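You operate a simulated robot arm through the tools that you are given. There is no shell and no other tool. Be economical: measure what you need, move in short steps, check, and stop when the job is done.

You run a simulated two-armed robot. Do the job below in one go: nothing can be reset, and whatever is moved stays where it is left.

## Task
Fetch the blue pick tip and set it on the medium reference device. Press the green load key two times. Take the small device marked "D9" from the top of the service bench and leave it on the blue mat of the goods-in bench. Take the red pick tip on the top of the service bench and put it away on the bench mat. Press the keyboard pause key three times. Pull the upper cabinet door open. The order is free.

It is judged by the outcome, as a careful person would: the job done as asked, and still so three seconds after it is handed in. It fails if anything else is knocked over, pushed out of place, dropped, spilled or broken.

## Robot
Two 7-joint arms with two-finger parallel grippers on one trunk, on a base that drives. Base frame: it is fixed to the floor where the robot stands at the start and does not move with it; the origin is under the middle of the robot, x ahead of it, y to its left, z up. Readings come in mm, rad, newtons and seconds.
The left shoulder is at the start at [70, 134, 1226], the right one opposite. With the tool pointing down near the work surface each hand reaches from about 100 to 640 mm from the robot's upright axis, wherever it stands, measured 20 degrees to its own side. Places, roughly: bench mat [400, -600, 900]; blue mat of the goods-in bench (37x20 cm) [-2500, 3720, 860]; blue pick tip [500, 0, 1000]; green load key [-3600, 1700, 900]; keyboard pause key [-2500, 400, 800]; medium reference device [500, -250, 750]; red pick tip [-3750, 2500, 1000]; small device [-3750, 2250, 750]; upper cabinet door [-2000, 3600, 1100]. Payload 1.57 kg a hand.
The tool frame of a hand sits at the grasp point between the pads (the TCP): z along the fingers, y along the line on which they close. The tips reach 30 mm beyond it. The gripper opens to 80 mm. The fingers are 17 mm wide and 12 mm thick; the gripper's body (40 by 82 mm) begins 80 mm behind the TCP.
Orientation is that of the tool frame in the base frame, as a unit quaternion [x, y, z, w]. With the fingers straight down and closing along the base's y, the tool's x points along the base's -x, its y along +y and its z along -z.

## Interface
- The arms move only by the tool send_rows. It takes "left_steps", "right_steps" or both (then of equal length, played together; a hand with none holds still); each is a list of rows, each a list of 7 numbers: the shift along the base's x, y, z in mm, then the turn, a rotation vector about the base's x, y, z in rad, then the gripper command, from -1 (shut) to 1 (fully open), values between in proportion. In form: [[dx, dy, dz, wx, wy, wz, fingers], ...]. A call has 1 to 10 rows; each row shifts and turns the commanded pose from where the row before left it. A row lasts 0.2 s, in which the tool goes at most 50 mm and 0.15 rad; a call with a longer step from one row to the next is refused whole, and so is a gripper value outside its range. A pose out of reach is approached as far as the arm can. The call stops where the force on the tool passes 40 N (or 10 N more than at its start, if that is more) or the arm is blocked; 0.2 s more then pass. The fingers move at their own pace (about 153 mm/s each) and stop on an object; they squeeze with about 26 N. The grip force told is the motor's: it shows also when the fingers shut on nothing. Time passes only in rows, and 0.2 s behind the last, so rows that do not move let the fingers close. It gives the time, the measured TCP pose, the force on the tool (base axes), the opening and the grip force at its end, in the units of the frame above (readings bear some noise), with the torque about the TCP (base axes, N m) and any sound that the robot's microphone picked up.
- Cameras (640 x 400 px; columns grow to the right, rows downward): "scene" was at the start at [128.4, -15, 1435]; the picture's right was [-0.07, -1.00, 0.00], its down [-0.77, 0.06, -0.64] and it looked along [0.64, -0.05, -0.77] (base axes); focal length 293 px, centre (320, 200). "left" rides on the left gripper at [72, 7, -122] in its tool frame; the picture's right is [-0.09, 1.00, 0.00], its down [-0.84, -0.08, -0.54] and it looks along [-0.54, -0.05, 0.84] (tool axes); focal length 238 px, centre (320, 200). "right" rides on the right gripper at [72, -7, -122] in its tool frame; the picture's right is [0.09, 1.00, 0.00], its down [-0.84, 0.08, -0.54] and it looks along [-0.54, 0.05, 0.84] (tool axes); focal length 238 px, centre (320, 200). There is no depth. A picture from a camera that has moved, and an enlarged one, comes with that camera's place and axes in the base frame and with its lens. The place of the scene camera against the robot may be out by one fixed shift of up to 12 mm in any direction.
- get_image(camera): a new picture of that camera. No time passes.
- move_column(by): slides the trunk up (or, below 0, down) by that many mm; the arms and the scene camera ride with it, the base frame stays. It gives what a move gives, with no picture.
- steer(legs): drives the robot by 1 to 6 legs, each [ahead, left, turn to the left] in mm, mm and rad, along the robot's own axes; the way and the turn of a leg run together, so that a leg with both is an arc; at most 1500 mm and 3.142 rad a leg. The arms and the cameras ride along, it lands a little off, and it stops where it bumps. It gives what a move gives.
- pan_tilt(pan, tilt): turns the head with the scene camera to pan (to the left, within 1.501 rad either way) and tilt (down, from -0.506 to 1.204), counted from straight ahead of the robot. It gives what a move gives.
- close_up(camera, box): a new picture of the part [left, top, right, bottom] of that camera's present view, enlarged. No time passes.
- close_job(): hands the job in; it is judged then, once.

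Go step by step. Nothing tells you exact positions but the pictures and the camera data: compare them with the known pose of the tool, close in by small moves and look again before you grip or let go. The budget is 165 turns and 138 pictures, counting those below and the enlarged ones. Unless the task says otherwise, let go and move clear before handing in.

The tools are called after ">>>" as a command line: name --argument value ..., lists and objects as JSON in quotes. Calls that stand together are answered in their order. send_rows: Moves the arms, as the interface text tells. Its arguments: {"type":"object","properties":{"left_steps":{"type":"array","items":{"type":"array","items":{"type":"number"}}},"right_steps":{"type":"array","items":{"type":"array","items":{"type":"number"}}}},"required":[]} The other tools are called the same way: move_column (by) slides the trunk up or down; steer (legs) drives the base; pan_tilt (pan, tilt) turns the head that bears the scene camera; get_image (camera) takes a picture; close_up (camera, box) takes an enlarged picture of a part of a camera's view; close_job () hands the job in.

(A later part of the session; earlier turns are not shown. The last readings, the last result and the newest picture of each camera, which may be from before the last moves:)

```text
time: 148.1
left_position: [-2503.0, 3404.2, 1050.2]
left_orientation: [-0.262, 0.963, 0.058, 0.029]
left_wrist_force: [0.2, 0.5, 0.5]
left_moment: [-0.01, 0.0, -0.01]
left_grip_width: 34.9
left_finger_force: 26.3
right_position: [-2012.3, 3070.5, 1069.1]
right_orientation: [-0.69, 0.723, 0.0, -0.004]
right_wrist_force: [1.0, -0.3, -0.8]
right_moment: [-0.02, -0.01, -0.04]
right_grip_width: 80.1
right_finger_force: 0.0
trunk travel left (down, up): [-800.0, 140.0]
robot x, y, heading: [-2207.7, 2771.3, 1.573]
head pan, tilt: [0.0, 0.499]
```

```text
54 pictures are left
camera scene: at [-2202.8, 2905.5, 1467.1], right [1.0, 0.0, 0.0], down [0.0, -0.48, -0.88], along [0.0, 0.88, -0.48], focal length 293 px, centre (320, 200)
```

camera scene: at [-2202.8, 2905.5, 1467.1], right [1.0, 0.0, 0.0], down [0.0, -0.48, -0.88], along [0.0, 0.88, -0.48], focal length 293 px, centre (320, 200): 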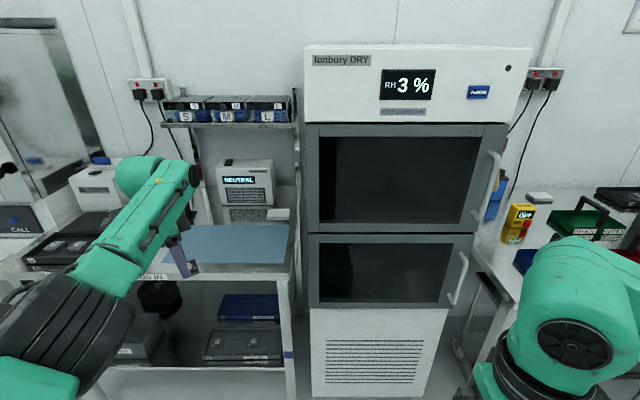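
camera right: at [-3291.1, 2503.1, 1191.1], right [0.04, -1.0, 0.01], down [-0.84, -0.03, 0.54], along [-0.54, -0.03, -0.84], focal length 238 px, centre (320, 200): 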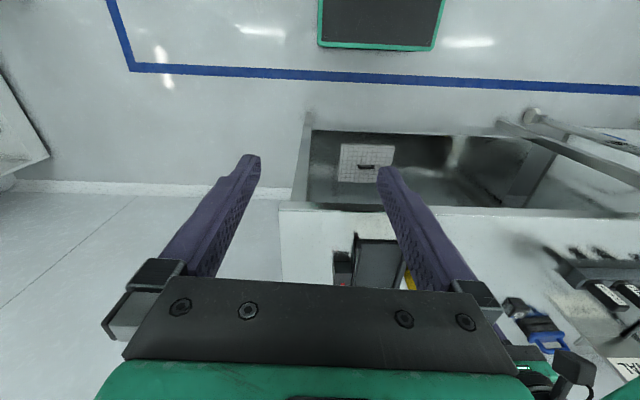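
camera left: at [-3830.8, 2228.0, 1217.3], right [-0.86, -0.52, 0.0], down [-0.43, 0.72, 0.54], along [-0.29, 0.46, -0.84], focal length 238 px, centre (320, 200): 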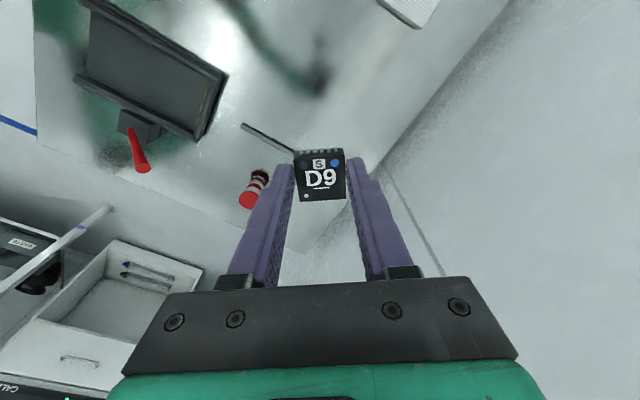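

Mat centre is about (-2470, 3690). Drive 255 mm ahead so the left hand is over its front part, then level the hand.

>>> steer --legs '[[255, 0, 0]]'

>>> send_rows --left_steps '[[0, 0, -20, -0.06, 0.01, 0, -1], [0, 0, -30, -0.06, 0.01, 0, -1], [0, 0, -30, 0, 0, 0, -1]]'

>>> get_image --camera "left"

>>> get_image --camera "scene"

```text
time: 150.0
left_position: [-2504.7, 3658.5, 1051.6]
left_orientation: [-0.264, 0.962, 0.059, 0.029]
left_wrist_force: [1.0, 0.5, 0.1]
left_moment: [0.01, 0.02, -0.04]
left_grip_width: 34.7
left_finger_force: 26.2
right_position: [-2013.8, 3324.7, 1070.1]
right_orientation: [-0.69, 0.724, 0.001, -0.006]
right_wrist_force: [1.0, -0.1, -0.2]
right_moment: [0.02, 0.04, -0.02]
right_grip_width: 80.2
right_finger_force: 0.0
trunk travel left (down, up): [-800.0, 140.0]
robot x, y, heading: [-2206.4, 3030.2, 1.569]
head pan, tilt: [0.0, 0.499]
```

```text
time: 150.8
left_position: [-2498.4, 3628.3, 960.1]
left_orientation: [-0.265, 0.964, 0.002, 0.003]
left_wrist_force: [-1.5, 0.7, 0.0]
left_moment: [0.01, 0.02, 0.0]
left_grip_width: 34.9
left_finger_force: 26.0
left hand out of reach, approached as far as the arm can: row 1, 2
right_position: [-2014.1, 3326.7, 1069.2]
right_orientation: [-0.691, 0.723, 0.0, -0.005]
right_wrist_force: [0.2, 0.3, -0.2]
right_moment: [-0.02, 0.0, 0.01]
right_grip_width: 80.0
right_finger_force: 0.1
trunk travel left (down, up): [-800.0, 140.0]
robot x, y, heading: [-2202.6, 3025.5, 1.571]
head pan, tilt: [0.0, 0.499]
```

```text
53 pictures are left
camera left: at [-2564.6, 3596.9, 1082.7], right [-0.43, 0.9, 0.0], down [0.76, 0.36, 0.55], along [0.49, 0.24, -0.84], focal length 238 px, centre (320, 200)
```

left: 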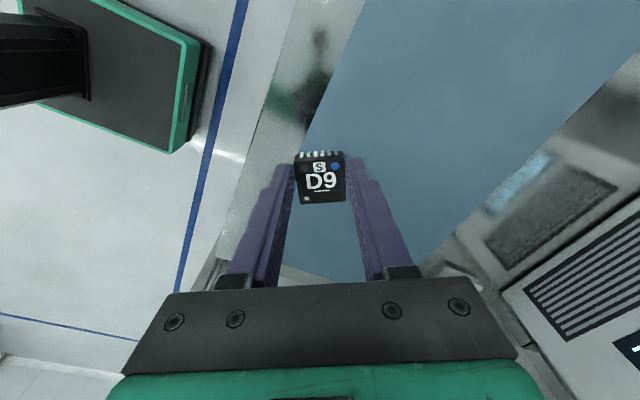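

```text
52 pictures are left
camera scene: at [-2204.6, 3162.2, 1467.0], right [1.0, 0.0, 0.0], down [0.0, -0.48, -0.88], along [0.0, 0.88, -0.48], focal length 293 px, centre (320, 200)
```

scene: 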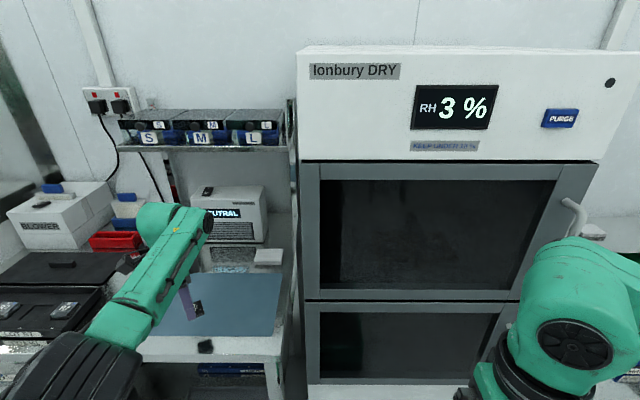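

Over the mat's front. Extend 50 mm inward and lower to contact.

>>> send_rows --left_steps '[[10, 25, 0, 0, 0, 0, -1], [10, 25, 0, 0, 0, 0, -1], [0, 0, -20, 0, 0, 0, -1], [0, 0, -15, 0, 0, 0, -1]]'

>>> get_image --camera "left"

>>> close_up --camera "scene" --box '[100, 220, 300, 345]'

```text
time: 151.8
left_position: [-2482.3, 3636.7, 930.4]
left_orientation: [-0.264, 0.965, 0.003, 0.003]
left_wrist_force: [-1.4, 0.4, -0.8]
left_moment: [0.0, 0.06, 0.02]
left_grip_width: 34.7
left_finger_force: 26.0
left hand out of reach, approached as far as the arm can: row 1, 2, 3
right_position: [-2014.7, 3325.5, 1069.0]
right_orientation: [-0.69, 0.723, 0.0, -0.006]
right_wrist_force: [0.1, 0.2, 0.1]
right_moment: [-0.01, -0.01, 0.0]
right_grip_width: 79.8
right_finger_force: 0.1
trunk travel left (down, up): [-800.0, 140.0]
robot x, y, heading: [-2204.7, 3030.7, 1.572]
head pan, tilt: [0.0, 0.499]
```

```text
51 pictures are left
camera left: at [-2547.9, 3604.5, 1052.3], right [-0.43, 0.9, 0.01], down [0.76, 0.35, 0.55], along [0.49, 0.24, -0.84], focal length 238 px, centre (320, 200)
```

left: 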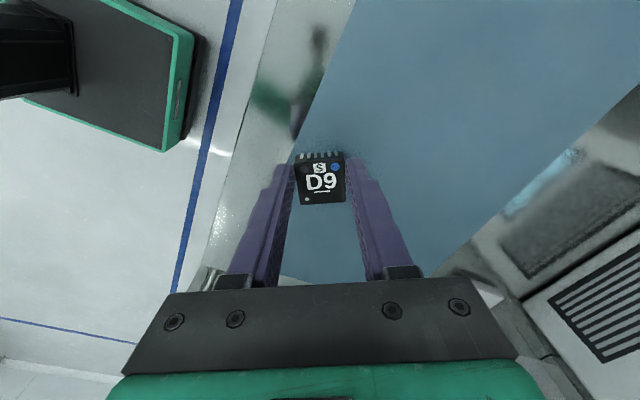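

```text
3.20 times, centred on (200, 282) of scene
camera zoom: at [-2204.7, 3161.5, 1467.1], right [1.0, 0.0, 0.0], down [0.0, -0.48, -0.88], along [0.0, 0.88, -0.48], focal length 939 px, centre (704, -64)
```

zoom: 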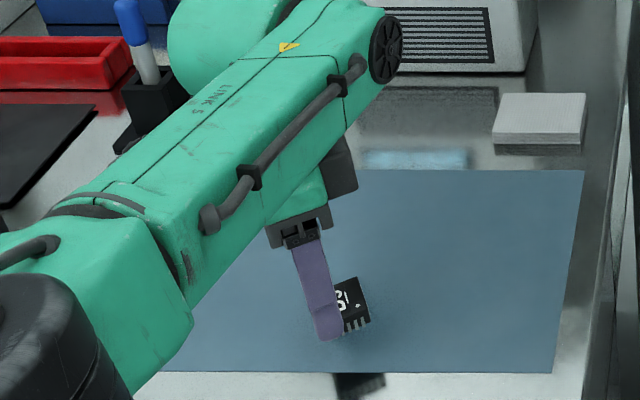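

Move 45 mm further onto the mat with the base, then lower.

>>> steer --legs '[[45, 0, 0]]'

>>> send_rows --left_steps '[[0, 0, -10, 0, 0, 0, -1], [0, 0, -6, 0, 0, 0, -1], [0, 0, -4, 0, 0, 0, -1], [0, 0, -3, 0, 0, 0, -1]]'

>>> close_up --camera "scene" --box '[100, 220, 300, 345]'

```text
time: 152.7
left_position: [-2480.9, 3676.2, 933.5]
left_orientation: [-0.263, 0.965, 0.006, 0.003]
left_wrist_force: [-0.1, 0.2, -0.5]
left_moment: [0.05, -0.03, -0.01]
left_grip_width: 34.9
left_finger_force: 26.1
right_position: [-2013.9, 3363.8, 1071.4]
right_orientation: [-0.69, 0.723, 0.003, -0.003]
right_wrist_force: [-1.1, 0.0, 0.3]
right_moment: [0.05, 0.03, -0.02]
right_grip_width: 80.2
right_finger_force: 0.1
trunk travel left (down, up): [-800.0, 140.0]
robot x, y, heading: [-2202.0, 3072.7, 1.572]
head pan, tilt: [0.0, 0.499]
```

```text
time: 153.7
left_position: [-2481.2, 3677.8, 912.2]
left_orientation: [-0.263, 0.965, 0.004, 0.003]
left_wrist_force: [0.1, 0.4, -0.3]
left_moment: [0.03, -0.01, -0.03]
left_grip_width: 34.7
left_finger_force: 25.9
left hand out of reach, approached as far as the arm can: row 3
right_position: [-2014.1, 3369.0, 1067.6]
right_orientation: [-0.69, 0.723, 0.001, -0.005]
right_wrist_force: [-0.1, -0.8, -0.3]
right_moment: [-0.02, 0.0, 0.0]
right_grip_width: 79.9
right_finger_force: 0.1
trunk travel left (down, up): [-800.0, 140.0]
robot x, y, heading: [-2204.3, 3077.1, 1.572]
head pan, tilt: [0.0, 0.499]
```

```text
3.20 times, centred on (200, 282) of scene
camera zoom: at [-2204.1, 3205.2, 1467.1], right [1.0, 0.0, 0.0], down [0.0, -0.48, -0.88], along [0.0, 0.88, -0.48], focal length 939 px, centre (704, -64)
```

zoom: 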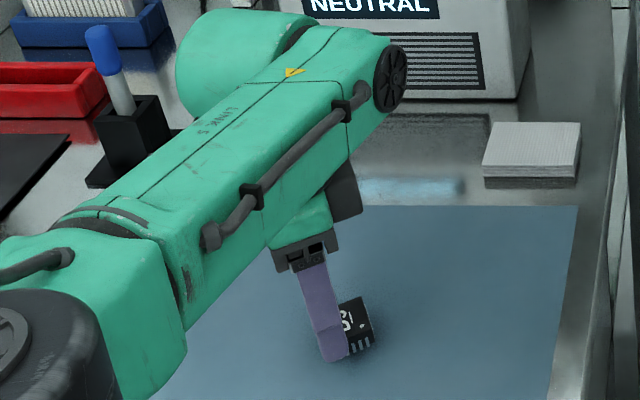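

>>> send_rows --left_steps '[[0, 0, -3, 0, 0, 0, -1], [0, 0, -3, 0, 0, 0, -1], [0, 0, -2, 0, 0, 0, -1]]'

>>> close_up --camera "scene" --box '[180, 290, 240, 345]'

```text
time: 154.5
left_position: [-2480.3, 3676.8, 903.6]
left_orientation: [-0.262, 0.965, 0.003, 0.002]
left_wrist_force: [0.5, 0.5, -0.8]
left_moment: [-0.02, -0.01, 0.01]
left_grip_width: 34.9
left_finger_force: 26.4
right_position: [-2013.0, 3370.0, 1069.4]
right_orientation: [-0.689, 0.724, 0.001, -0.006]
right_wrist_force: [-0.1, 0.2, -0.8]
right_moment: [0.03, 0.01, 0.01]
right_grip_width: 80.0
right_finger_force: 0.0
trunk travel left (down, up): [-800.0, 140.0]
robot x, y, heading: [-2202.0, 3073.3, 1.571]
head pan, tilt: [0.0, 0.499]
```

```text
7.27 times, centred on (210, 318) of scene
camera zoom: at [-2203.7, 3205.5, 1467.1], right [1.0, 0.0, 0.0], down [0.0, -0.48, -0.88], along [0.0, 0.88, -0.48], focal length 2134 px, centre (1120, -654)
```

zoom: 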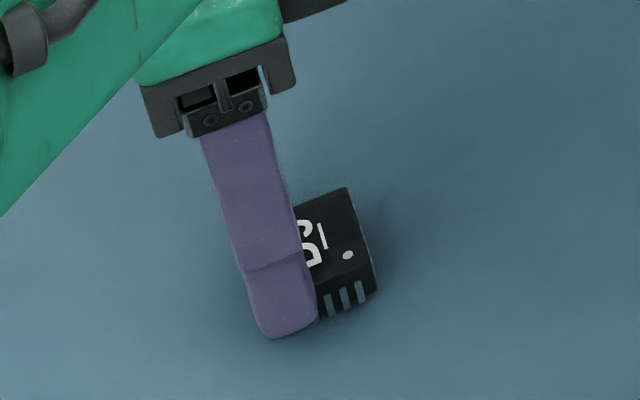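

>>> send_rows --left_steps '[[0, 0, -2, 0, 0, 0, -1], [0, 0, -2, 0, 0, 0, -1], [0, 0, -2, 0, 0, 0, -1]]'

```text
time: 155.3
left_position: [-2480.4, 3675.9, 902.0]
left_orientation: [-0.264, 0.965, 0.004, 0.004]
left_wrist_force: [-0.8, 1.7, 6.2]
left_moment: [-0.04, 0.01, 0.0]
left_grip_width: 34.9
left_finger_force: 26.3
left hand out of reach, approached as far as the arm can: row 2
right_position: [-2014.5, 3369.8, 1070.3]
right_orientation: [-0.69, 0.723, 0.001, -0.005]
right_wrist_force: [0.2, -0.5, 0.3]
right_moment: [0.03, 0.0, 0.02]
right_grip_width: 79.8
right_finger_force: 0.0
trunk travel left (down, up): [-800.0, 140.0]
robot x, y, heading: [-2203.2, 3071.1, 1.572]
head pan, tilt: [0.0, 0.499]
```

Contact (6 N). Release and lift.

>>> send_rows --left_steps '[[0, 0, 0, 0, 0, 0, -0.1], [0, 0, 0, 0, 0, 0, 0.3], [0, 0, 0, 0, 0, 0, 0.4], [0, 0, 20, 0, 0, 0, 0.4], [0, 0, 40, 0, 0, 0, 0.4], [0, 0, 45, 0, 0, 0, 0.4], [0, 0, 45, 0, 0, 0, 0.4]]'

>>> get_image --camera "left"

>>> get_image --camera "scene"

```text
time: 156.9
left_position: [-2482.3, 3674.3, 1054.6]
left_orientation: [-0.261, 0.965, 0.008, -0.015]
left_wrist_force: [0.3, -1.2, -4.5]
left_moment: [0.08, 0.02, -0.02]
left_grip_width: 56.0
left_finger_force: 0.0
left hand out of reach, approached as far as the arm can: row 6
right_position: [-2011.4, 3368.1, 1070.3]
right_orientation: [-0.69, 0.724, 0.002, -0.006]
right_wrist_force: [0.0, -1.1, -0.3]
right_moment: [0.03, 0.05, -0.01]
right_grip_width: 79.7
right_finger_force: 0.0
trunk travel left (down, up): [-800.0, 140.0]
robot x, y, heading: [-2203.6, 3073.5, 1.575]
head pan, tilt: [0.0, 0.499]
```

```text
47 pictures are left
camera left: at [-2543.0, 3641.4, 1178.6], right [-0.42, 0.91, 0.02], down [0.78, 0.35, 0.52], along [0.46, 0.23, -0.85], focal length 238 px, centre (320, 200)
```

left: 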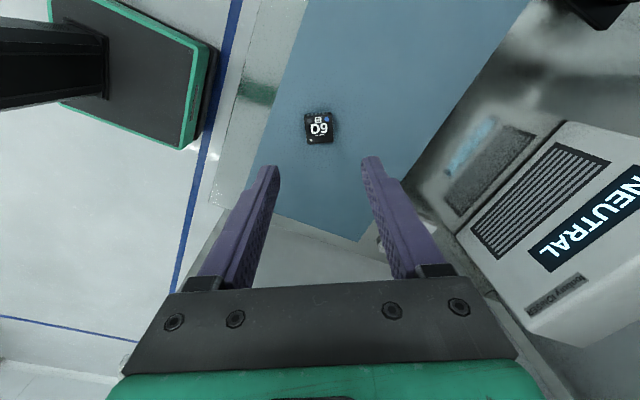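

```text
46 pictures are left
camera scene: at [-2201.2, 3203.1, 1467.2], right [1.0, 0.0, 0.0], down [0.0, -0.48, -0.88], along [0.0, 0.88, -0.48], focal length 293 px, centre (320, 200)
```

scene: 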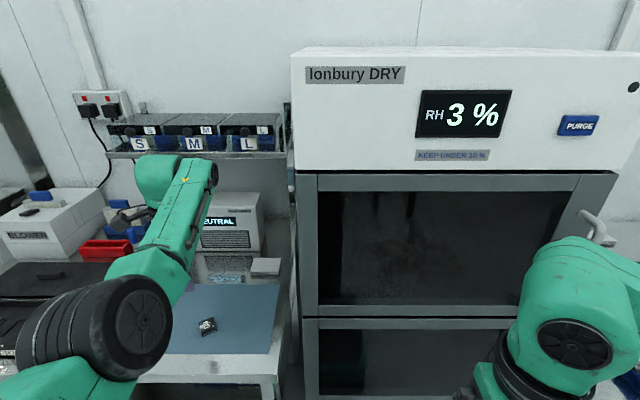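

D9 is on the mat, but the wrist may be touching the shelf above (-4.5 N). Lower a bit and back off.

>>> send_rows --left_steps '[[0, 0, -20, 0, 0, 0, 0.4], [0, 0, -20, 0, 0, 0, 0.4], [0, 0, -15, 0, 0, 0, 0.4]]'

>>> steer --legs '[[-300, 0, 0]]'

>>> get_image --camera "scene"

```text
time: 157.7
left_position: [-2481.3, 3674.8, 994.3]
left_orientation: [-0.264, 0.964, 0.002, 0.003]
left_wrist_force: [0.0, -0.7, 0.3]
left_moment: [0.01, -0.03, -0.01]
left_grip_width: 55.9
left_finger_force: 0.2
right_position: [-2015.5, 3369.7, 1068.9]
right_orientation: [-0.69, 0.723, 0.001, -0.005]
right_wrist_force: [-0.2, 0.9, -0.1]
right_moment: [0.05, -0.03, 0.0]
right_grip_width: 80.2
right_finger_force: 0.1
trunk travel left (down, up): [-800.0, 140.0]
robot x, y, heading: [-2204.2, 3076.3, 1.574]
head pan, tilt: [0.0, 0.499]
```

```text
time: 159.7
left_position: [-2479.3, 3372.4, 994.5]
left_orientation: [-0.264, 0.964, 0.004, 0.004]
left_wrist_force: [0.2, 0.6, 0.0]
left_moment: [0.0, 0.05, 0.01]
left_grip_width: 56.2
left_finger_force: 0.0
right_position: [-2013.5, 3069.1, 1068.8]
right_orientation: [-0.691, 0.723, 0.001, -0.006]
right_wrist_force: [0.2, 0.6, -0.6]
right_moment: [-0.05, 0.0, -0.03]
right_grip_width: 79.9
right_finger_force: 0.0
trunk travel left (down, up): [-800.0, 140.0]
robot x, y, heading: [-2207.0, 2773.5, 1.577]
head pan, tilt: [0.0, 0.499]
```

```text
45 pictures are left
camera scene: at [-2203.1, 2905.7, 1466.8], right [1.0, 0.0, 0.0], down [0.0, -0.48, -0.88], along [0.0, 0.88, -0.48], focal length 293 px, centre (320, 200)
```

scene: 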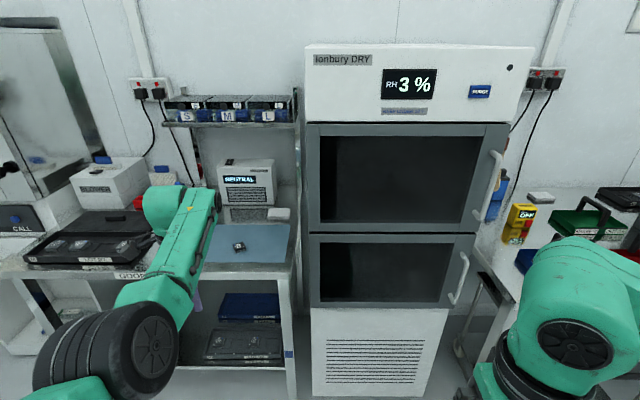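

D9 rests on the mat and the shelf is unchanged. Next the upper door: handle bar near x=-1776, y≈3565, z 1036–1231, hinged on the left. First swing the left arm out of the way.

>>> send_rows --left_steps '[[-40, -10, 0, 0, 0, 0.1, 0], [-40, -15, 0, 0, 0, 0.1, 0], [-40, -20, 0, 0, 0, 0.1, 0], [-35, -25, 0, 0, 0, 0.1, 0], [-35, -30, 0, 0, 0, 0.1, 0], [-30, -35, 0, 0, 0, 0.1, 0], [-25, -40, 0, 0, 0, 0.1, 0], [-20, -40, 0, 0, 0, 0.1, 0], [-15, -40, 0, 0, 0, 0.1, 0], [-10, -40, 0, 0, 0, 0.1, 0]]'

>>> send_rows --left_steps '[[0, -40, 0, 0, 0, 0, 0], [10, -40, 0, 0, 0, 0, 0], [15, -40, 0, 0, 0, 0, 0], [20, -40, 0, 0, 0, 0, 0], [20, -40, 0, 0, 0, 0, 0]]'

```text
time: 161.9
left_position: [-2770.7, 3076.9, 996.1]
left_orientation: [-0.695, 0.719, 0.004, 0.001]
left_wrist_force: [-0.4, -0.3, 0.0]
left_moment: [-0.01, 0.03, -0.02]
left_grip_width: 40.3
left_finger_force: 0.1
right_position: [-2013.8, 3067.8, 1070.0]
right_orientation: [-0.691, 0.723, 0.0, -0.005]
right_wrist_force: [-0.2, 0.0, -0.3]
right_moment: [0.02, -0.04, 0.0]
right_grip_width: 79.9
right_finger_force: 0.1
trunk travel left (down, up): [-800.0, 140.0]
robot x, y, heading: [-2200.4, 2767.7, 1.579]
head pan, tilt: [0.0, 0.499]
```

```text
time: 163.1
left_position: [-2704.6, 2876.7, 994.4]
left_orientation: [-0.694, 0.72, 0.004, 0.001]
left_wrist_force: [0.6, -0.9, -0.2]
left_moment: [0.01, -0.01, -0.02]
left_grip_width: 40.0
left_finger_force: 0.0
right_position: [-2014.1, 3066.5, 1070.2]
right_orientation: [-0.691, 0.723, 0.001, -0.005]
right_wrist_force: [-0.3, -0.2, -0.6]
right_moment: [0.0, -0.02, -0.01]
right_grip_width: 80.1
right_finger_force: 0.0
trunk travel left (down, up): [-800.0, 140.0]
robot x, y, heading: [-2205.3, 2774.2, 1.576]
head pan, tilt: [0.0, 0.499]
```

The left arm is free again and parked at the side. Now line up with the handle and pitch the right hand to point at the cabinet.

>>> steer --legs '[[50, -238, 0]]'

>>> send_rows --right_steps '[[0, 10, 10, 0.149, 0, 0, 1], [0, 10, 10, 0.149, 0, 0, 1], [0, 10, 10, 0.149, 0, 0, 1], [0, 10, 10, 0.149, 0, 0, 1], [0, 10, 10, 0.149, 0, 0, 1], [0, 10, 10, 0.149, 0, 0, 1], [0, 10, 0, 0.149, 0, 0, 1], [0, 10, 0, 0.149, 0, 0, 1], [0, 10, 0, 0.149, 0, 0, 1], [0, 10, 0, 0.149, 0, 0, 1]]'

>>> get_image --camera "scene"

>>> get_image --camera "right"

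```text
time: 164.9
left_position: [-2469.0, 2929.4, 994.8]
left_orientation: [-0.693, 0.721, 0.004, 0.001]
left_wrist_force: [-0.4, 0.1, 0.8]
left_moment: [0.0, -0.01, 0.0]
left_grip_width: 39.8
left_finger_force: 0.0
right_position: [-1777.1, 3118.4, 1069.8]
right_orientation: [-0.69, 0.724, 0.001, -0.005]
right_wrist_force: [0.5, -0.6, 0.8]
right_moment: [-0.02, -0.02, 0.02]
right_grip_width: 79.8
right_finger_force: 0.0
trunk travel left (down, up): [-800.0, 140.0]
robot x, y, heading: [-1970.2, 2820.7, 1.572]
head pan, tilt: [0.0, 0.499]
```

```text
time: 167.1
left_position: [-2468.8, 2929.5, 994.3]
left_orientation: [-0.694, 0.72, 0.003, 0.001]
left_wrist_force: [0.0, -0.1, 0.0]
left_moment: [-0.03, 0.02, 0.02]
left_grip_width: 40.1
left_finger_force: 0.0
right_position: [-1794.6, 3309.0, 1164.3]
right_orientation: [-0.527, 0.544, 0.475, 0.448]
right_wrist_force: [-0.4, -0.1, -0.4]
right_moment: [-0.06, -0.04, -0.01]
right_grip_width: 80.0
right_finger_force: 0.1
right hand out of reach, approached as far as the arm can: row 4, 5, 6, 7, 8, 9, 10
trunk travel left (down, up): [-800.0, 140.0]
robot x, y, heading: [-1968.0, 2822.8, 1.573]
head pan, tilt: [0.0, 0.499]
```

```text
44 pictures are left
camera scene: at [-1967.5, 2955.2, 1467.0], right [1.0, 0.0, 0.0], down [0.0, -0.48, -0.88], along [0.0, 0.88, -0.48], focal length 293 px, centre (320, 200)
```

scene: 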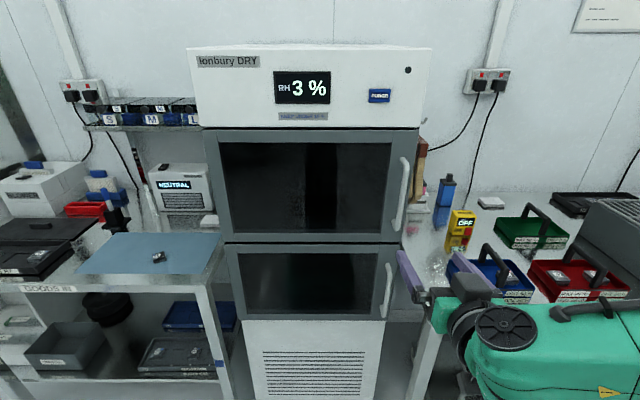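

```text
43 pictures are left
camera right: at [-1789.3, 3179.1, 1110.6], right [-1.0, -0.02, -0.05], down [-0.03, -0.41, 0.91], along [-0.04, 0.91, 0.41], focal length 238 px, centre (320, 200)
```

right: 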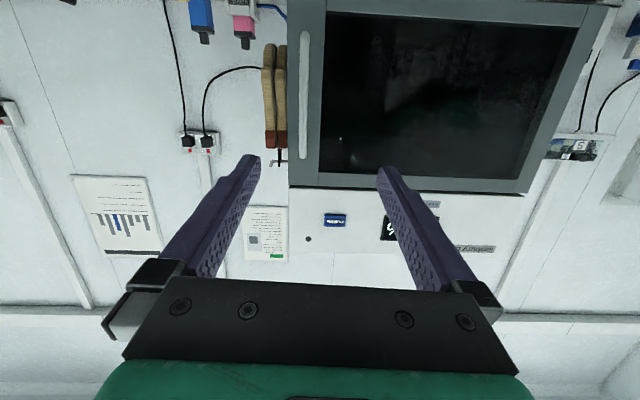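

>>> close_up --camera "right" --box '[200, 0, 440, 200]'

>>> close_up --camera "scene" --box '[300, 120, 480, 300]'

```text
2.00 times, centred on (320, 100) of right
camera zoom: at [-1789.3, 3179.1, 1110.6], right [-1.0, -0.02, -0.05], down [-0.03, -0.41, 0.91], along [-0.04, 0.91, 0.41], focal length 477 px, centre (320, 400)
```

zoom: 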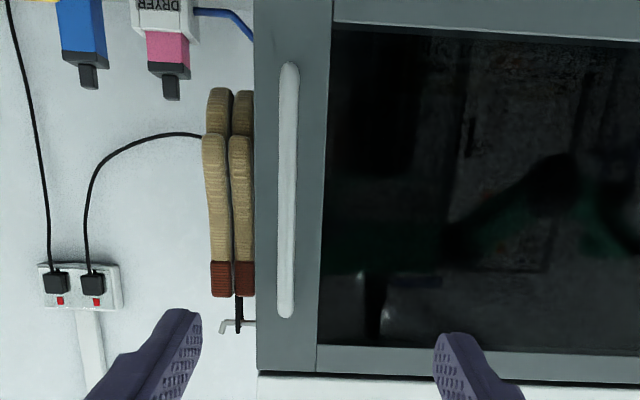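

```text
2.22 times, centred on (390, 210) of scene
camera zoom: at [-1967.5, 2955.2, 1467.0], right [1.0, 0.0, 0.0], down [0.0, -0.48, -0.88], along [0.0, 0.88, -0.48], focal length 652 px, centre (164, 178)
```

zoom: 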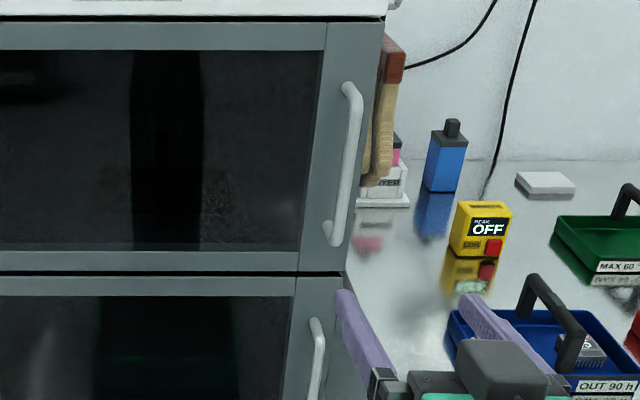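

Handle bar: x≈-1777, y≈3570, z 1040–1215. Approach with fingers half open.

>>> send_rows --right_steps '[[6, 40, -8, 0, 0, 0, 0.3], [6, 40, -8, 0, 0, 0, 0.3], [6, 40, -8, 0, 0, 0, 0.3], [0, 40, -8, 0, 0, 0, 0.3]]'

>>> get_image --camera "right"

>>> close_up --camera "scene" --box '[300, 120, 480, 300]'

```text
time: 168.1
left_position: [-2469.3, 2931.7, 995.0]
left_orientation: [-0.693, 0.721, 0.003, 0.0]
left_wrist_force: [-0.3, -0.1, 0.7]
left_moment: [-0.04, 0.02, 0.01]
left_grip_width: 39.9
left_finger_force: 0.1
right_position: [-1796.4, 3444.4, 1133.8]
right_orientation: [-0.535, 0.549, 0.464, 0.444]
right_wrist_force: [0.3, -0.3, -0.8]
right_moment: [-0.01, -0.03, -0.03]
right_grip_width: 52.1
right_finger_force: 0.1
right hand out of reach, approached as far as the arm can: row 2, 3, 4
trunk travel left (down, up): [-800.0, 140.0]
robot x, y, heading: [-1966.9, 2826.5, 1.57]
head pan, tilt: [0.0, 0.499]
```

```text
40 pictures are left
camera right: at [-1791.4, 3312.0, 1084.1], right [-1.0, -0.02, -0.06], down [-0.04, -0.39, 0.92], along [-0.04, 0.92, 0.39], focal length 238 px, centre (320, 200)
```

right: 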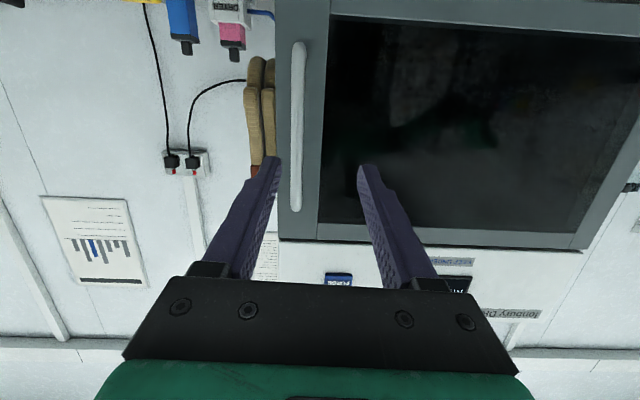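

```text
2.22 times, centred on (390, 210) of scene
camera zoom: at [-1967.1, 2956.3, 1466.9], right [1.0, 0.0, 0.0], down [0.0, -0.48, -0.88], along [0.0, 0.88, -0.48], focal length 652 px, centre (164, 178)
```

zoom: 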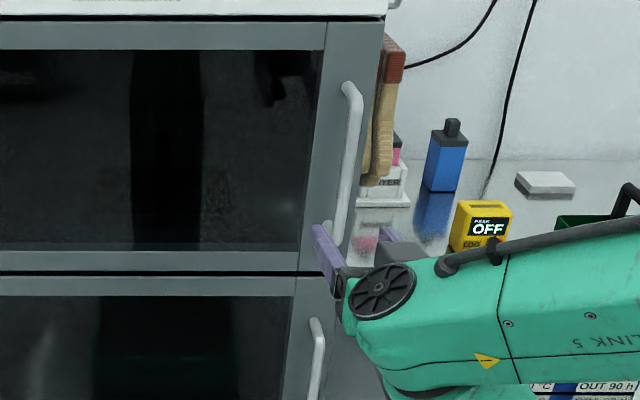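

Bar at x≈-1775; hand is 21 mm left of it. Use the base: 21 mm right and 85 mm ahead.

>>> steer --legs '[[0, -21, 0], [85, 0, 0]]'

>>> get_image --camera "right"

>>> close_up --camera "scene" --box '[300, 120, 480, 300]'

```text
time: 169.6
left_position: [-2447.9, 3012.6, 995.6]
left_orientation: [-0.694, 0.72, 0.005, 0.003]
left_wrist_force: [0.4, 0.2, 0.5]
left_moment: [0.0, 0.02, -0.02]
left_grip_width: 40.0
left_finger_force: 0.1
right_position: [-1775.9, 3524.9, 1137.0]
right_orientation: [-0.534, 0.548, 0.465, 0.445]
right_wrist_force: [-0.2, -1.0, -0.1]
right_moment: [-0.02, 0.03, -0.04]
right_grip_width: 51.7
right_finger_force: 0.0
trunk travel left (down, up): [-800.0, 140.0]
robot x, y, heading: [-1944.7, 2907.1, 1.572]
head pan, tilt: [0.0, 0.499]
```

```text
38 pictures are left
camera right: at [-1770.8, 3392.9, 1086.3], right [-1.0, -0.02, -0.06], down [-0.04, -0.39, 0.92], along [-0.04, 0.92, 0.39], focal length 238 px, centre (320, 200)
```

right: 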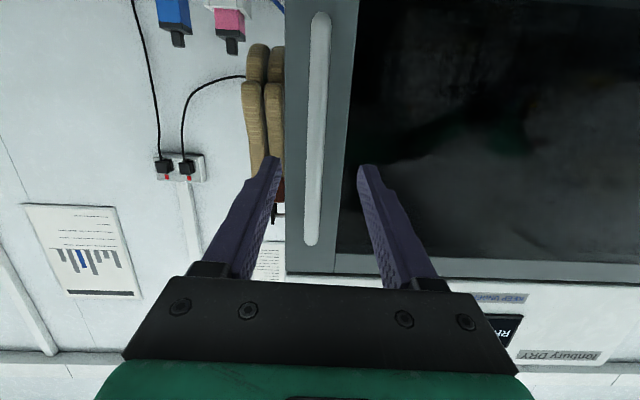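

```text
2.22 times, centred on (390, 210) of scene
camera zoom: at [-1946.5, 3036.0, 1467.5], right [1.0, 0.0, 0.0], down [0.0, -0.48, -0.88], along [0.0, 0.88, -0.48], focal length 652 px, centre (164, 178)
```

zoom: 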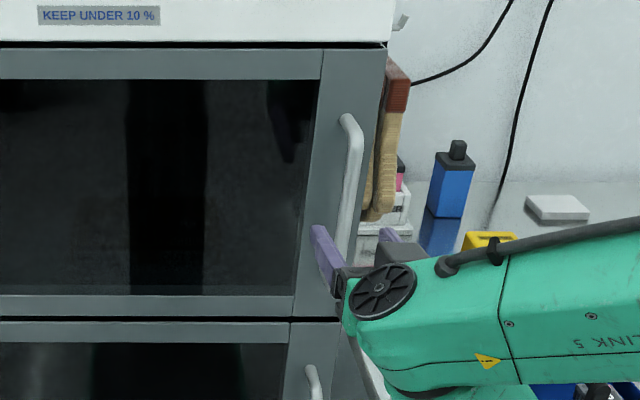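

Centred on the bar. Advance 28 mm and close.

>>> steer --legs '[[30, 0, 0]]'

>>> send_rows --right_steps '[[0, 0, 0, 0, 0, 0, 0], [0, 0, 0, 0, 0, 0, -0.4], [0, 0, 0, 0, 0, 0, -1], [0, 0, 0, 0, 0, 0, -1]]'

>>> get_image --camera "right"

```text
time: 170.4
left_position: [-2447.7, 3040.8, 995.5]
left_orientation: [-0.693, 0.721, 0.006, 0.002]
left_wrist_force: [-0.9, -1.1, 0.0]
left_moment: [0.03, 0.01, 0.0]
left_grip_width: 40.2
left_finger_force: 0.1
right_position: [-1774.2, 3552.4, 1138.9]
right_orientation: [-0.533, 0.549, 0.465, 0.445]
right_wrist_force: [0.0, 0.1, 0.1]
right_moment: [0.0, 0.0, 0.01]
right_grip_width: 52.0
right_finger_force: 0.0
trunk travel left (down, up): [-800.0, 140.0]
robot x, y, heading: [-1945.9, 2940.3, 1.57]
head pan, tilt: [0.0, 0.499]
```

```text
time: 171.4
left_position: [-2446.3, 3044.5, 995.6]
left_orientation: [-0.693, 0.721, 0.005, 0.001]
left_wrist_force: [-1.1, 0.1, 0.1]
left_moment: [0.03, 0.0, -0.01]
left_grip_width: 40.1
left_finger_force: 0.1
right_position: [-1773.3, 3556.7, 1135.1]
right_orientation: [-0.533, 0.549, 0.465, 0.445]
right_wrist_force: [5.9, -1.4, 0.6]
right_moment: [-0.01, -0.53, -0.2]
right_grip_width: 13.9
right_finger_force: 30.0
trunk travel left (down, up): [-800.0, 140.0]
robot x, y, heading: [-1948.2, 2934.9, 1.569]
head pan, tilt: [0.0, 0.499]
```

```text
36 pictures are left
camera right: at [-1767.9, 3424.9, 1084.9], right [-1.0, -0.02, -0.05], down [-0.04, -0.39, 0.92], along [-0.04, 0.92, 0.39], focal length 238 px, centre (320, 200)
```

right: 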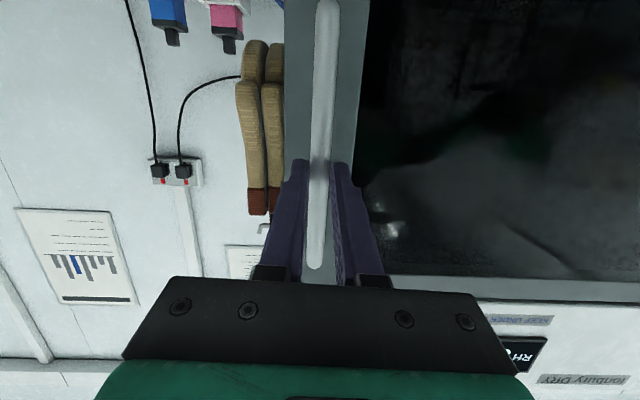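

Handle gripped. Pull by driving back along the door's arc in small legs.

>>> steer --legs '[[-45, 6, 0], [-45, 11, 0]]'

>>> get_image --camera "scene"

```text
time: 172.8
left_position: [-2460.6, 2957.2, 996.6]
left_orientation: [-0.693, 0.721, 0.004, 0.0]
left_wrist_force: [-0.2, 0.2, 0.1]
left_moment: [-0.05, 0.0, 0.0]
left_grip_width: 39.9
left_finger_force: 0.1
right_position: [-1787.8, 3472.4, 1134.4]
right_orientation: [-0.532, 0.55, 0.465, 0.444]
right_wrist_force: [7.6, -1.7, -0.2]
right_moment: [0.67, -0.06, -0.27]
right_grip_width: 13.2
right_finger_force: 30.5
trunk travel left (down, up): [-800.0, 140.0]
robot x, y, heading: [-1963.7, 2847.4, 1.573]
head pan, tilt: [0.0, 0.499]
```

```text
35 pictures are left
camera scene: at [-1957.5, 2983.0, 1467.0], right [1.0, 0.0, 0.0], down [0.0, -0.48, -0.88], along [0.0, 0.88, -0.48], focal length 293 px, centre (320, 200)
```

scene: 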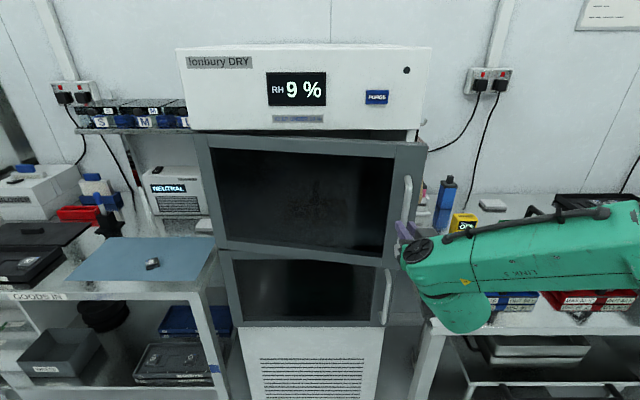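

The door is opening. Continue along the arc.

>>> steer --legs '[[-43, 16, 0], [-41, 19, 0], [-39, 24, 0]]'

>>> get_image --camera "scene"

```text
time: 174.8
left_position: [-2518.7, 2838.5, 996.5]
left_orientation: [-0.693, 0.721, 0.003, -0.002]
left_wrist_force: [-0.1, 1.1, -0.2]
left_moment: [-0.05, 0.04, 0.03]
left_grip_width: 40.1
left_finger_force: 0.0
right_position: [-1846.6, 3352.1, 1131.5]
right_orientation: [-0.533, 0.551, 0.464, 0.444]
right_wrist_force: [0.8, 0.8, -0.6]
right_moment: [0.03, 0.01, 0.09]
right_grip_width: 0.3
right_finger_force: 21.2
trunk travel left (down, up): [-800.0, 140.0]
robot x, y, heading: [-2024.5, 2721.4, 1.577]
head pan, tilt: [0.0, 0.499]
```

```text
34 pictures are left
camera scene: at [-2015.7, 2865.7, 1466.0], right [1.0, 0.0, 0.0], down [0.0, -0.48, -0.87], along [0.0, 0.87, -0.48], focal length 293 px, centre (320, 200)
```

scene: 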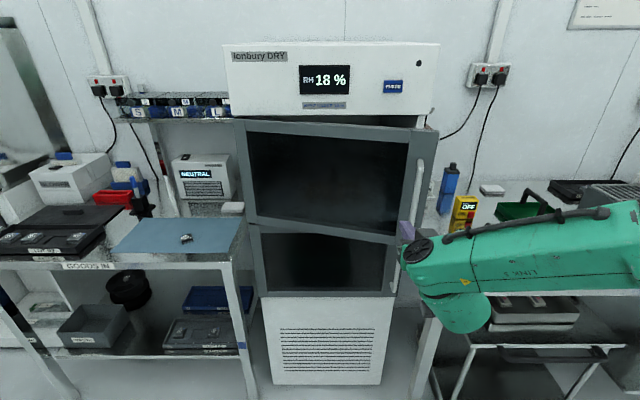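

The grip slipped, leaving the door about 0.25 rad open. I'll turn with the door and re-grip its handle near (-1801, 3459).

>>> send_rows --right_steps '[[0, 0, 0, 0, 0, 0, 0.3], [0, 0, 0, 0, 0, 0, 0.3]]'

>>> steer --legs '[[0, 179, 0], [0, 0, -0.35], [139, 50, 0]]'

>>> get_image --camera "right"

>>> get_image --camera "scene"

```text
time: 175.3
left_position: [-2521.4, 2834.0, 995.3]
left_orientation: [-0.693, 0.721, 0.004, 0.001]
left_wrist_force: [0.5, 0.9, 0.2]
left_moment: [-0.02, 0.0, -0.04]
left_grip_width: 39.8
left_finger_force: 0.1
right_position: [-1849.0, 3346.9, 1134.3]
right_orientation: [-0.533, 0.549, 0.465, 0.445]
right_wrist_force: [0.1, 0.7, 0.7]
right_moment: [0.04, 0.02, 0.01]
right_grip_width: 52.0
right_finger_force: 0.1
trunk travel left (down, up): [-800.0, 140.0]
robot x, y, heading: [-2024.1, 2724.3, 1.573]
head pan, tilt: [0.0, 0.499]
```

```text
time: 178.9
left_position: [-2635.9, 3141.8, 996.2]
left_orientation: [-0.557, 0.831, 0.005, 0.003]
left_wrist_force: [1.0, -0.9, 0.5]
left_moment: [0.03, 0.01, 0.0]
left_grip_width: 40.2
left_finger_force: 0.1
right_position: [-1827.1, 3393.2, 1137.0]
right_orientation: [-0.429, 0.633, 0.381, 0.52]
right_wrist_force: [-0.3, 0.0, 0.3]
right_moment: [0.0, 0.0, -0.02]
right_grip_width: 51.8
right_finger_force: 0.1
trunk travel left (down, up): [-800.0, 140.0]
robot x, y, heading: [-2201.5, 2874.0, 1.224]
head pan, tilt: [0.0, 0.499]
```

```text
33 pictures are left
camera right: at [-1868.4, 3267.9, 1086.6], right [-0.94, 0.33, -0.05], down [-0.18, -0.35, 0.92], along [0.28, 0.88, 0.39], focal length 238 px, centre (320, 200)
```

right: 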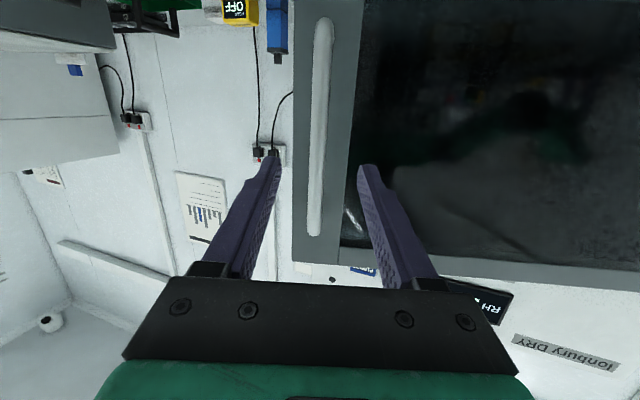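

```text
32 pictures are left
camera scene: at [-2152.6, 2992.5, 1467.4], right [0.94, -0.34, 0.0], down [-0.16, -0.45, -0.88], along [0.3, 0.83, -0.48], focal length 293 px, centre (320, 200)
```

scene: 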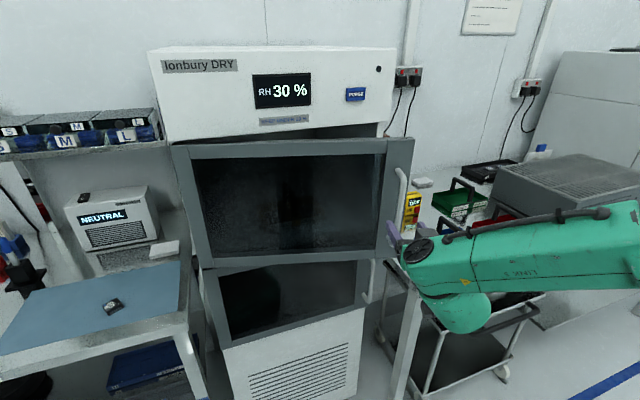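

Well aligned. Advance 30 mm, close, and pull straight back with a curve.

>>> steer --legs '[[32, 0, 0]]'

>>> send_rows --right_steps '[[0, 0, 0, 0, 0, 0, 0], [0, 0, 0, 0, 0, 0, -0.4], [0, 0, 0, 0, 0, 0, -1], [0, 0, 0, 0, 0, 0, -1]]'

>>> get_image --camera "right"

```text
time: 179.7
left_position: [-2626.9, 3171.1, 994.5]
left_orientation: [-0.557, 0.83, 0.005, 0.005]
left_wrist_force: [0.0, -0.2, -0.4]
left_moment: [0.06, -0.02, 0.0]
left_grip_width: 39.8
left_finger_force: 0.0
right_position: [-1818.6, 3421.2, 1139.6]
right_orientation: [-0.428, 0.632, 0.381, 0.522]
right_wrist_force: [0.5, -0.4, 0.3]
right_moment: [0.01, 0.02, 0.01]
right_grip_width: 52.2
right_finger_force: 0.1
trunk travel left (down, up): [-800.0, 140.0]
robot x, y, heading: [-2191.3, 2904.2, 1.218]
head pan, tilt: [0.0, 0.499]
```

```text
time: 180.7
left_position: [-2625.5, 3175.7, 995.3]
left_orientation: [-0.557, 0.83, 0.004, 0.002]
left_wrist_force: [-0.2, -0.9, 0.5]
left_moment: [0.0, 0.01, 0.01]
left_grip_width: 40.1
left_finger_force: 0.0
right_position: [-1817.6, 3425.1, 1136.3]
right_orientation: [-0.429, 0.633, 0.381, 0.52]
right_wrist_force: [0.8, 0.4, 0.4]
right_moment: [-0.01, -0.01, 0.0]
right_grip_width: 0.1
right_finger_force: 20.7
trunk travel left (down, up): [-800.0, 140.0]
robot x, y, heading: [-2196.0, 2904.6, 1.223]
head pan, tilt: [0.0, 0.499]
```

```text
31 pictures are left
camera right: at [-1857.5, 3299.8, 1085.8], right [-0.94, 0.33, -0.06], down [-0.18, -0.35, 0.92], along [0.28, 0.88, 0.39], focal length 238 px, centre (320, 200)
```

right: 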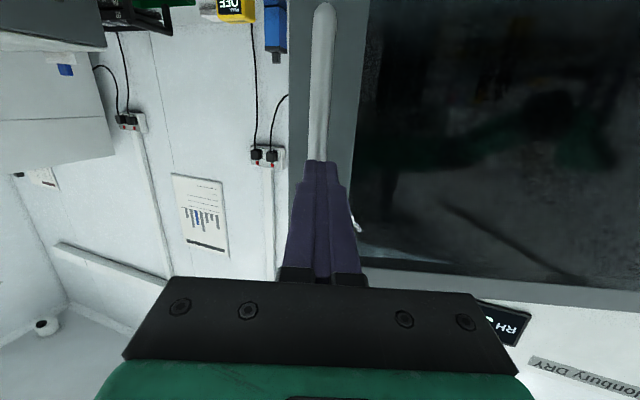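

Fell short. Open, advance 30 mm more, close.

>>> send_rows --right_steps '[[0, 0, 0, 0, 0, 0, 0.3], [0, 0, 0, 0, 0, 0, 0.3]]'

>>> steer --legs '[[28, 0, 0]]'

>>> send_rows --right_steps '[[0, 0, 0, 0, 0, 0, 0], [0, 0, 0, 0, 0, 0, -0.4], [0, 0, 0, 0, 0, 0, -1], [0, 0, 0, 0, 0, 0, -1]]'

```text
time: 181.3
left_position: [-2625.3, 3174.2, 994.9]
left_orientation: [-0.558, 0.83, 0.003, 0.0]
left_wrist_force: [0.1, -0.6, 0.2]
left_moment: [-0.02, -0.04, -0.02]
left_grip_width: 39.9
left_finger_force: 0.0
right_position: [-1817.1, 3424.6, 1136.8]
right_orientation: [-0.429, 0.633, 0.38, 0.52]
right_wrist_force: [-0.3, 0.6, 0.5]
right_moment: [0.0, 0.01, -0.01]
right_grip_width: 52.0
right_finger_force: 0.2
trunk travel left (down, up): [-800.0, 140.0]
robot x, y, heading: [-2190.4, 2903.8, 1.225]
head pan, tilt: [0.0, 0.499]
```

```text
time: 182.2
left_position: [-2617.4, 3197.2, 996.0]
left_orientation: [-0.558, 0.83, 0.006, 0.004]
left_wrist_force: [0.2, -0.6, -0.3]
left_moment: [0.0, -0.02, 0.01]
left_grip_width: 39.8
left_finger_force: 0.2
right_position: [-1809.5, 3447.6, 1139.5]
right_orientation: [-0.428, 0.632, 0.381, 0.521]
right_wrist_force: [-1.2, -0.7, 0.2]
right_moment: [-0.01, -0.01, -0.02]
right_grip_width: 52.4
right_finger_force: 0.0
trunk travel left (down, up): [-800.0, 140.0]
robot x, y, heading: [-2184.5, 2929.1, 1.22]
head pan, tilt: [0.0, 0.499]
```

```text
time: 183.2
left_position: [-2614.0, 3200.2, 995.1]
left_orientation: [-0.557, 0.831, 0.004, 0.002]
left_wrist_force: [0.4, 0.1, -0.3]
left_moment: [0.01, -0.03, 0.01]
left_grip_width: 39.9
left_finger_force: 0.1
right_position: [-1805.1, 3452.1, 1137.3]
right_orientation: [-0.428, 0.633, 0.38, 0.521]
right_wrist_force: [5.1, -1.4, 1.0]
right_moment: [0.08, -0.65, -0.19]
right_grip_width: 14.0
right_finger_force: 30.6
trunk travel left (down, up): [-800.0, 140.0]
robot x, y, heading: [-2184.0, 2927.5, 1.222]
head pan, tilt: [0.0, 0.499]
```

Gripped. Pull in steps, checking the grip.

>>> steer --legs '[[-36, 2, 0], [-37, 3, 0]]'

>>> steer --legs '[[-34, 7, 0], [-33, 9, 0]]'

```text
time: 184.5
left_position: [-2642.0, 3137.5, 996.2]
left_orientation: [-0.557, 0.83, 0.005, -0.001]
left_wrist_force: [0.0, 0.2, 0.8]
left_moment: [-0.04, -0.01, -0.03]
left_grip_width: 40.0
left_finger_force: 0.0
right_position: [-1833.0, 3389.1, 1136.5]
right_orientation: [-0.428, 0.633, 0.382, 0.52]
right_wrist_force: [4.6, -2.2, 3.1]
right_moment: [0.51, -0.77, -0.11]
right_grip_width: 14.2
right_finger_force: 30.2
trunk travel left (down, up): [-800.0, 140.0]
robot x, y, heading: [-2213.4, 2863.4, 1.224]
head pan, tilt: [0.0, 0.499]
```

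```text
time: 185.8
left_position: [-2678.6, 3081.1, 995.9]
left_orientation: [-0.558, 0.83, 0.004, 0.0]
left_wrist_force: [-0.4, 1.7, 0.0]
left_moment: [0.0, 0.04, -0.01]
left_grip_width: 40.0
left_finger_force: 0.1
right_position: [-1869.9, 3332.4, 1138.1]
right_orientation: [-0.426, 0.631, 0.383, 0.523]
right_wrist_force: [4.6, -2.0, -1.3]
right_moment: [0.5, -0.77, -0.12]
right_grip_width: 14.3
right_finger_force: 30.4
trunk travel left (down, up): [-800.0, 140.0]
robot x, y, heading: [-2246.8, 2802.3, 1.219]
head pan, tilt: [0.0, 0.499]
```

Still gripped. Continue.

>>> steer --legs '[[-32, 11, 0], [-32, 13, 0]]'

>>> steer --legs '[[-30, 16, 0], [-29, 18, 0]]'

>>> get_image --camera "scene"

```text
time: 187.1
left_position: [-2722.3, 3028.8, 995.3]
left_orientation: [-0.557, 0.831, 0.003, 0.001]
left_wrist_force: [0.1, 0.3, 0.1]
left_moment: [-0.03, 0.01, 0.08]
left_grip_width: 40.0
left_finger_force: 0.0
right_position: [-1914.1, 3280.5, 1143.3]
right_orientation: [-0.424, 0.63, 0.384, 0.525]
right_wrist_force: [1.5, -0.5, -1.3]
right_moment: [0.54, -0.75, -0.03]
right_grip_width: 14.1
right_finger_force: 30.3
trunk travel left (down, up): [-800.0, 140.0]
robot x, y, heading: [-2289.7, 2751.0, 1.221]
head pan, tilt: [0.0, 0.499]
```

```text
time: 188.4
left_position: [-2772.2, 2983.0, 996.8]
left_orientation: [-0.556, 0.831, 0.004, -0.001]
left_wrist_force: [0.6, -0.2, 0.6]
left_moment: [-0.01, 0.01, 0.0]
left_grip_width: 39.9
left_finger_force: 0.2
right_position: [-1964.2, 3238.2, 1144.7]
right_orientation: [-0.422, 0.628, 0.386, 0.528]
right_wrist_force: [2.9, -4.1, -0.8]
right_moment: [0.5, -0.74, -0.11]
right_grip_width: 14.4
right_finger_force: 30.4
trunk travel left (down, up): [-800.0, 140.0]
robot x, y, heading: [-2346.1, 2706.1, 1.222]
head pan, tilt: [0.0, 0.499]
```

```text
30 pictures are left
camera scene: at [-2287.9, 2834.4, 1466.9], right [0.94, -0.34, 0.0], down [-0.17, -0.45, -0.88], along [0.3, 0.82, -0.48], focal length 293 px, centre (320, 200)
```

scene: 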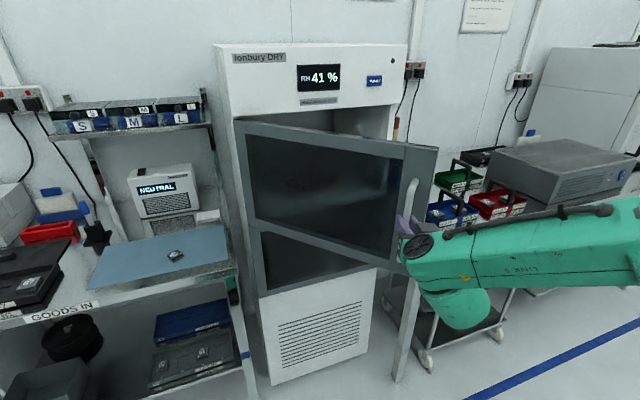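

Door is about 49° open. A little further, then release.

>>> steer --legs '[[-36, 27, 0], [-34, 31, 0]]'

>>> send_rows --right_steps '[[0, 0, 0, 0, 0, 0, 0], [0, 0, 0, 0, 0, 0, 0.4], [0, 0, 0, 0, 0, 0, 0.4]]'

>>> steer --legs '[[-200, 0, 0]]'

>>> get_image --camera "scene"

```text
time: 189.8
left_position: [-2851.6, 2938.2, 997.0]
left_orientation: [-0.556, 0.831, 0.005, 0.0]
left_wrist_force: [0.0, 0.1, -0.1]
left_moment: [-0.04, 0.05, 0.02]
left_grip_width: 39.9
left_finger_force: 0.0
right_position: [-2042.1, 3191.5, 1149.9]
right_orientation: [-0.42, 0.625, 0.388, 0.531]
right_wrist_force: [2.3, -4.0, 1.7]
right_moment: [0.56, -0.78, -0.07]
right_grip_width: 14.3
right_finger_force: 30.4
trunk travel left (down, up): [-800.0, 140.0]
robot x, y, heading: [-2426.5, 2660.0, 1.222]
head pan, tilt: [0.0, 0.499]
```

```text
time: 190.6
left_position: [-2856.3, 2936.5, 994.0]
left_orientation: [-0.557, 0.831, 0.003, 0.003]
left_wrist_force: [0.6, 0.0, -0.1]
left_moment: [-0.03, -0.02, 0.03]
left_grip_width: 40.3
left_finger_force: 0.0
right_position: [-2048.8, 3190.6, 1152.8]
right_orientation: [-0.421, 0.623, 0.387, 0.533]
right_wrist_force: [0.4, -0.7, -0.3]
right_moment: [0.01, -0.01, 0.0]
right_grip_width: 56.0
right_finger_force: 0.1
trunk travel left (down, up): [-800.0, 140.0]
robot x, y, heading: [-2418.6, 2665.2, 1.217]
head pan, tilt: [0.0, 0.499]
```

```text
time: 192.2
left_position: [-2923.7, 2752.7, 995.6]
left_orientation: [-0.556, 0.831, 0.002, 0.001]
left_wrist_force: [-0.5, 0.3, 0.0]
left_moment: [-0.01, 0.01, 0.0]
left_grip_width: 40.0
left_finger_force: 0.1
right_position: [-2114.5, 3007.8, 1150.4]
right_orientation: [-0.422, 0.624, 0.387, 0.531]
right_wrist_force: [0.5, 1.3, -0.3]
right_moment: [-0.01, 0.0, -0.03]
right_grip_width: 56.1
right_finger_force: 0.2
trunk travel left (down, up): [-800.0, 140.0]
robot x, y, heading: [-2494.8, 2469.5, 1.219]
head pan, tilt: [0.0, 0.499]
```

```text
29 pictures are left
camera scene: at [-2439.9, 2603.3, 1466.8], right [0.94, -0.34, 0.0], down [-0.16, -0.45, -0.88], along [0.3, 0.82, -0.48], focal length 293 px, centre (320, 200)
```

scene: 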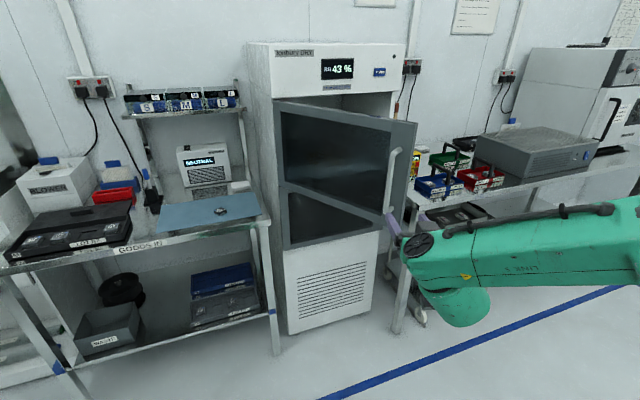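

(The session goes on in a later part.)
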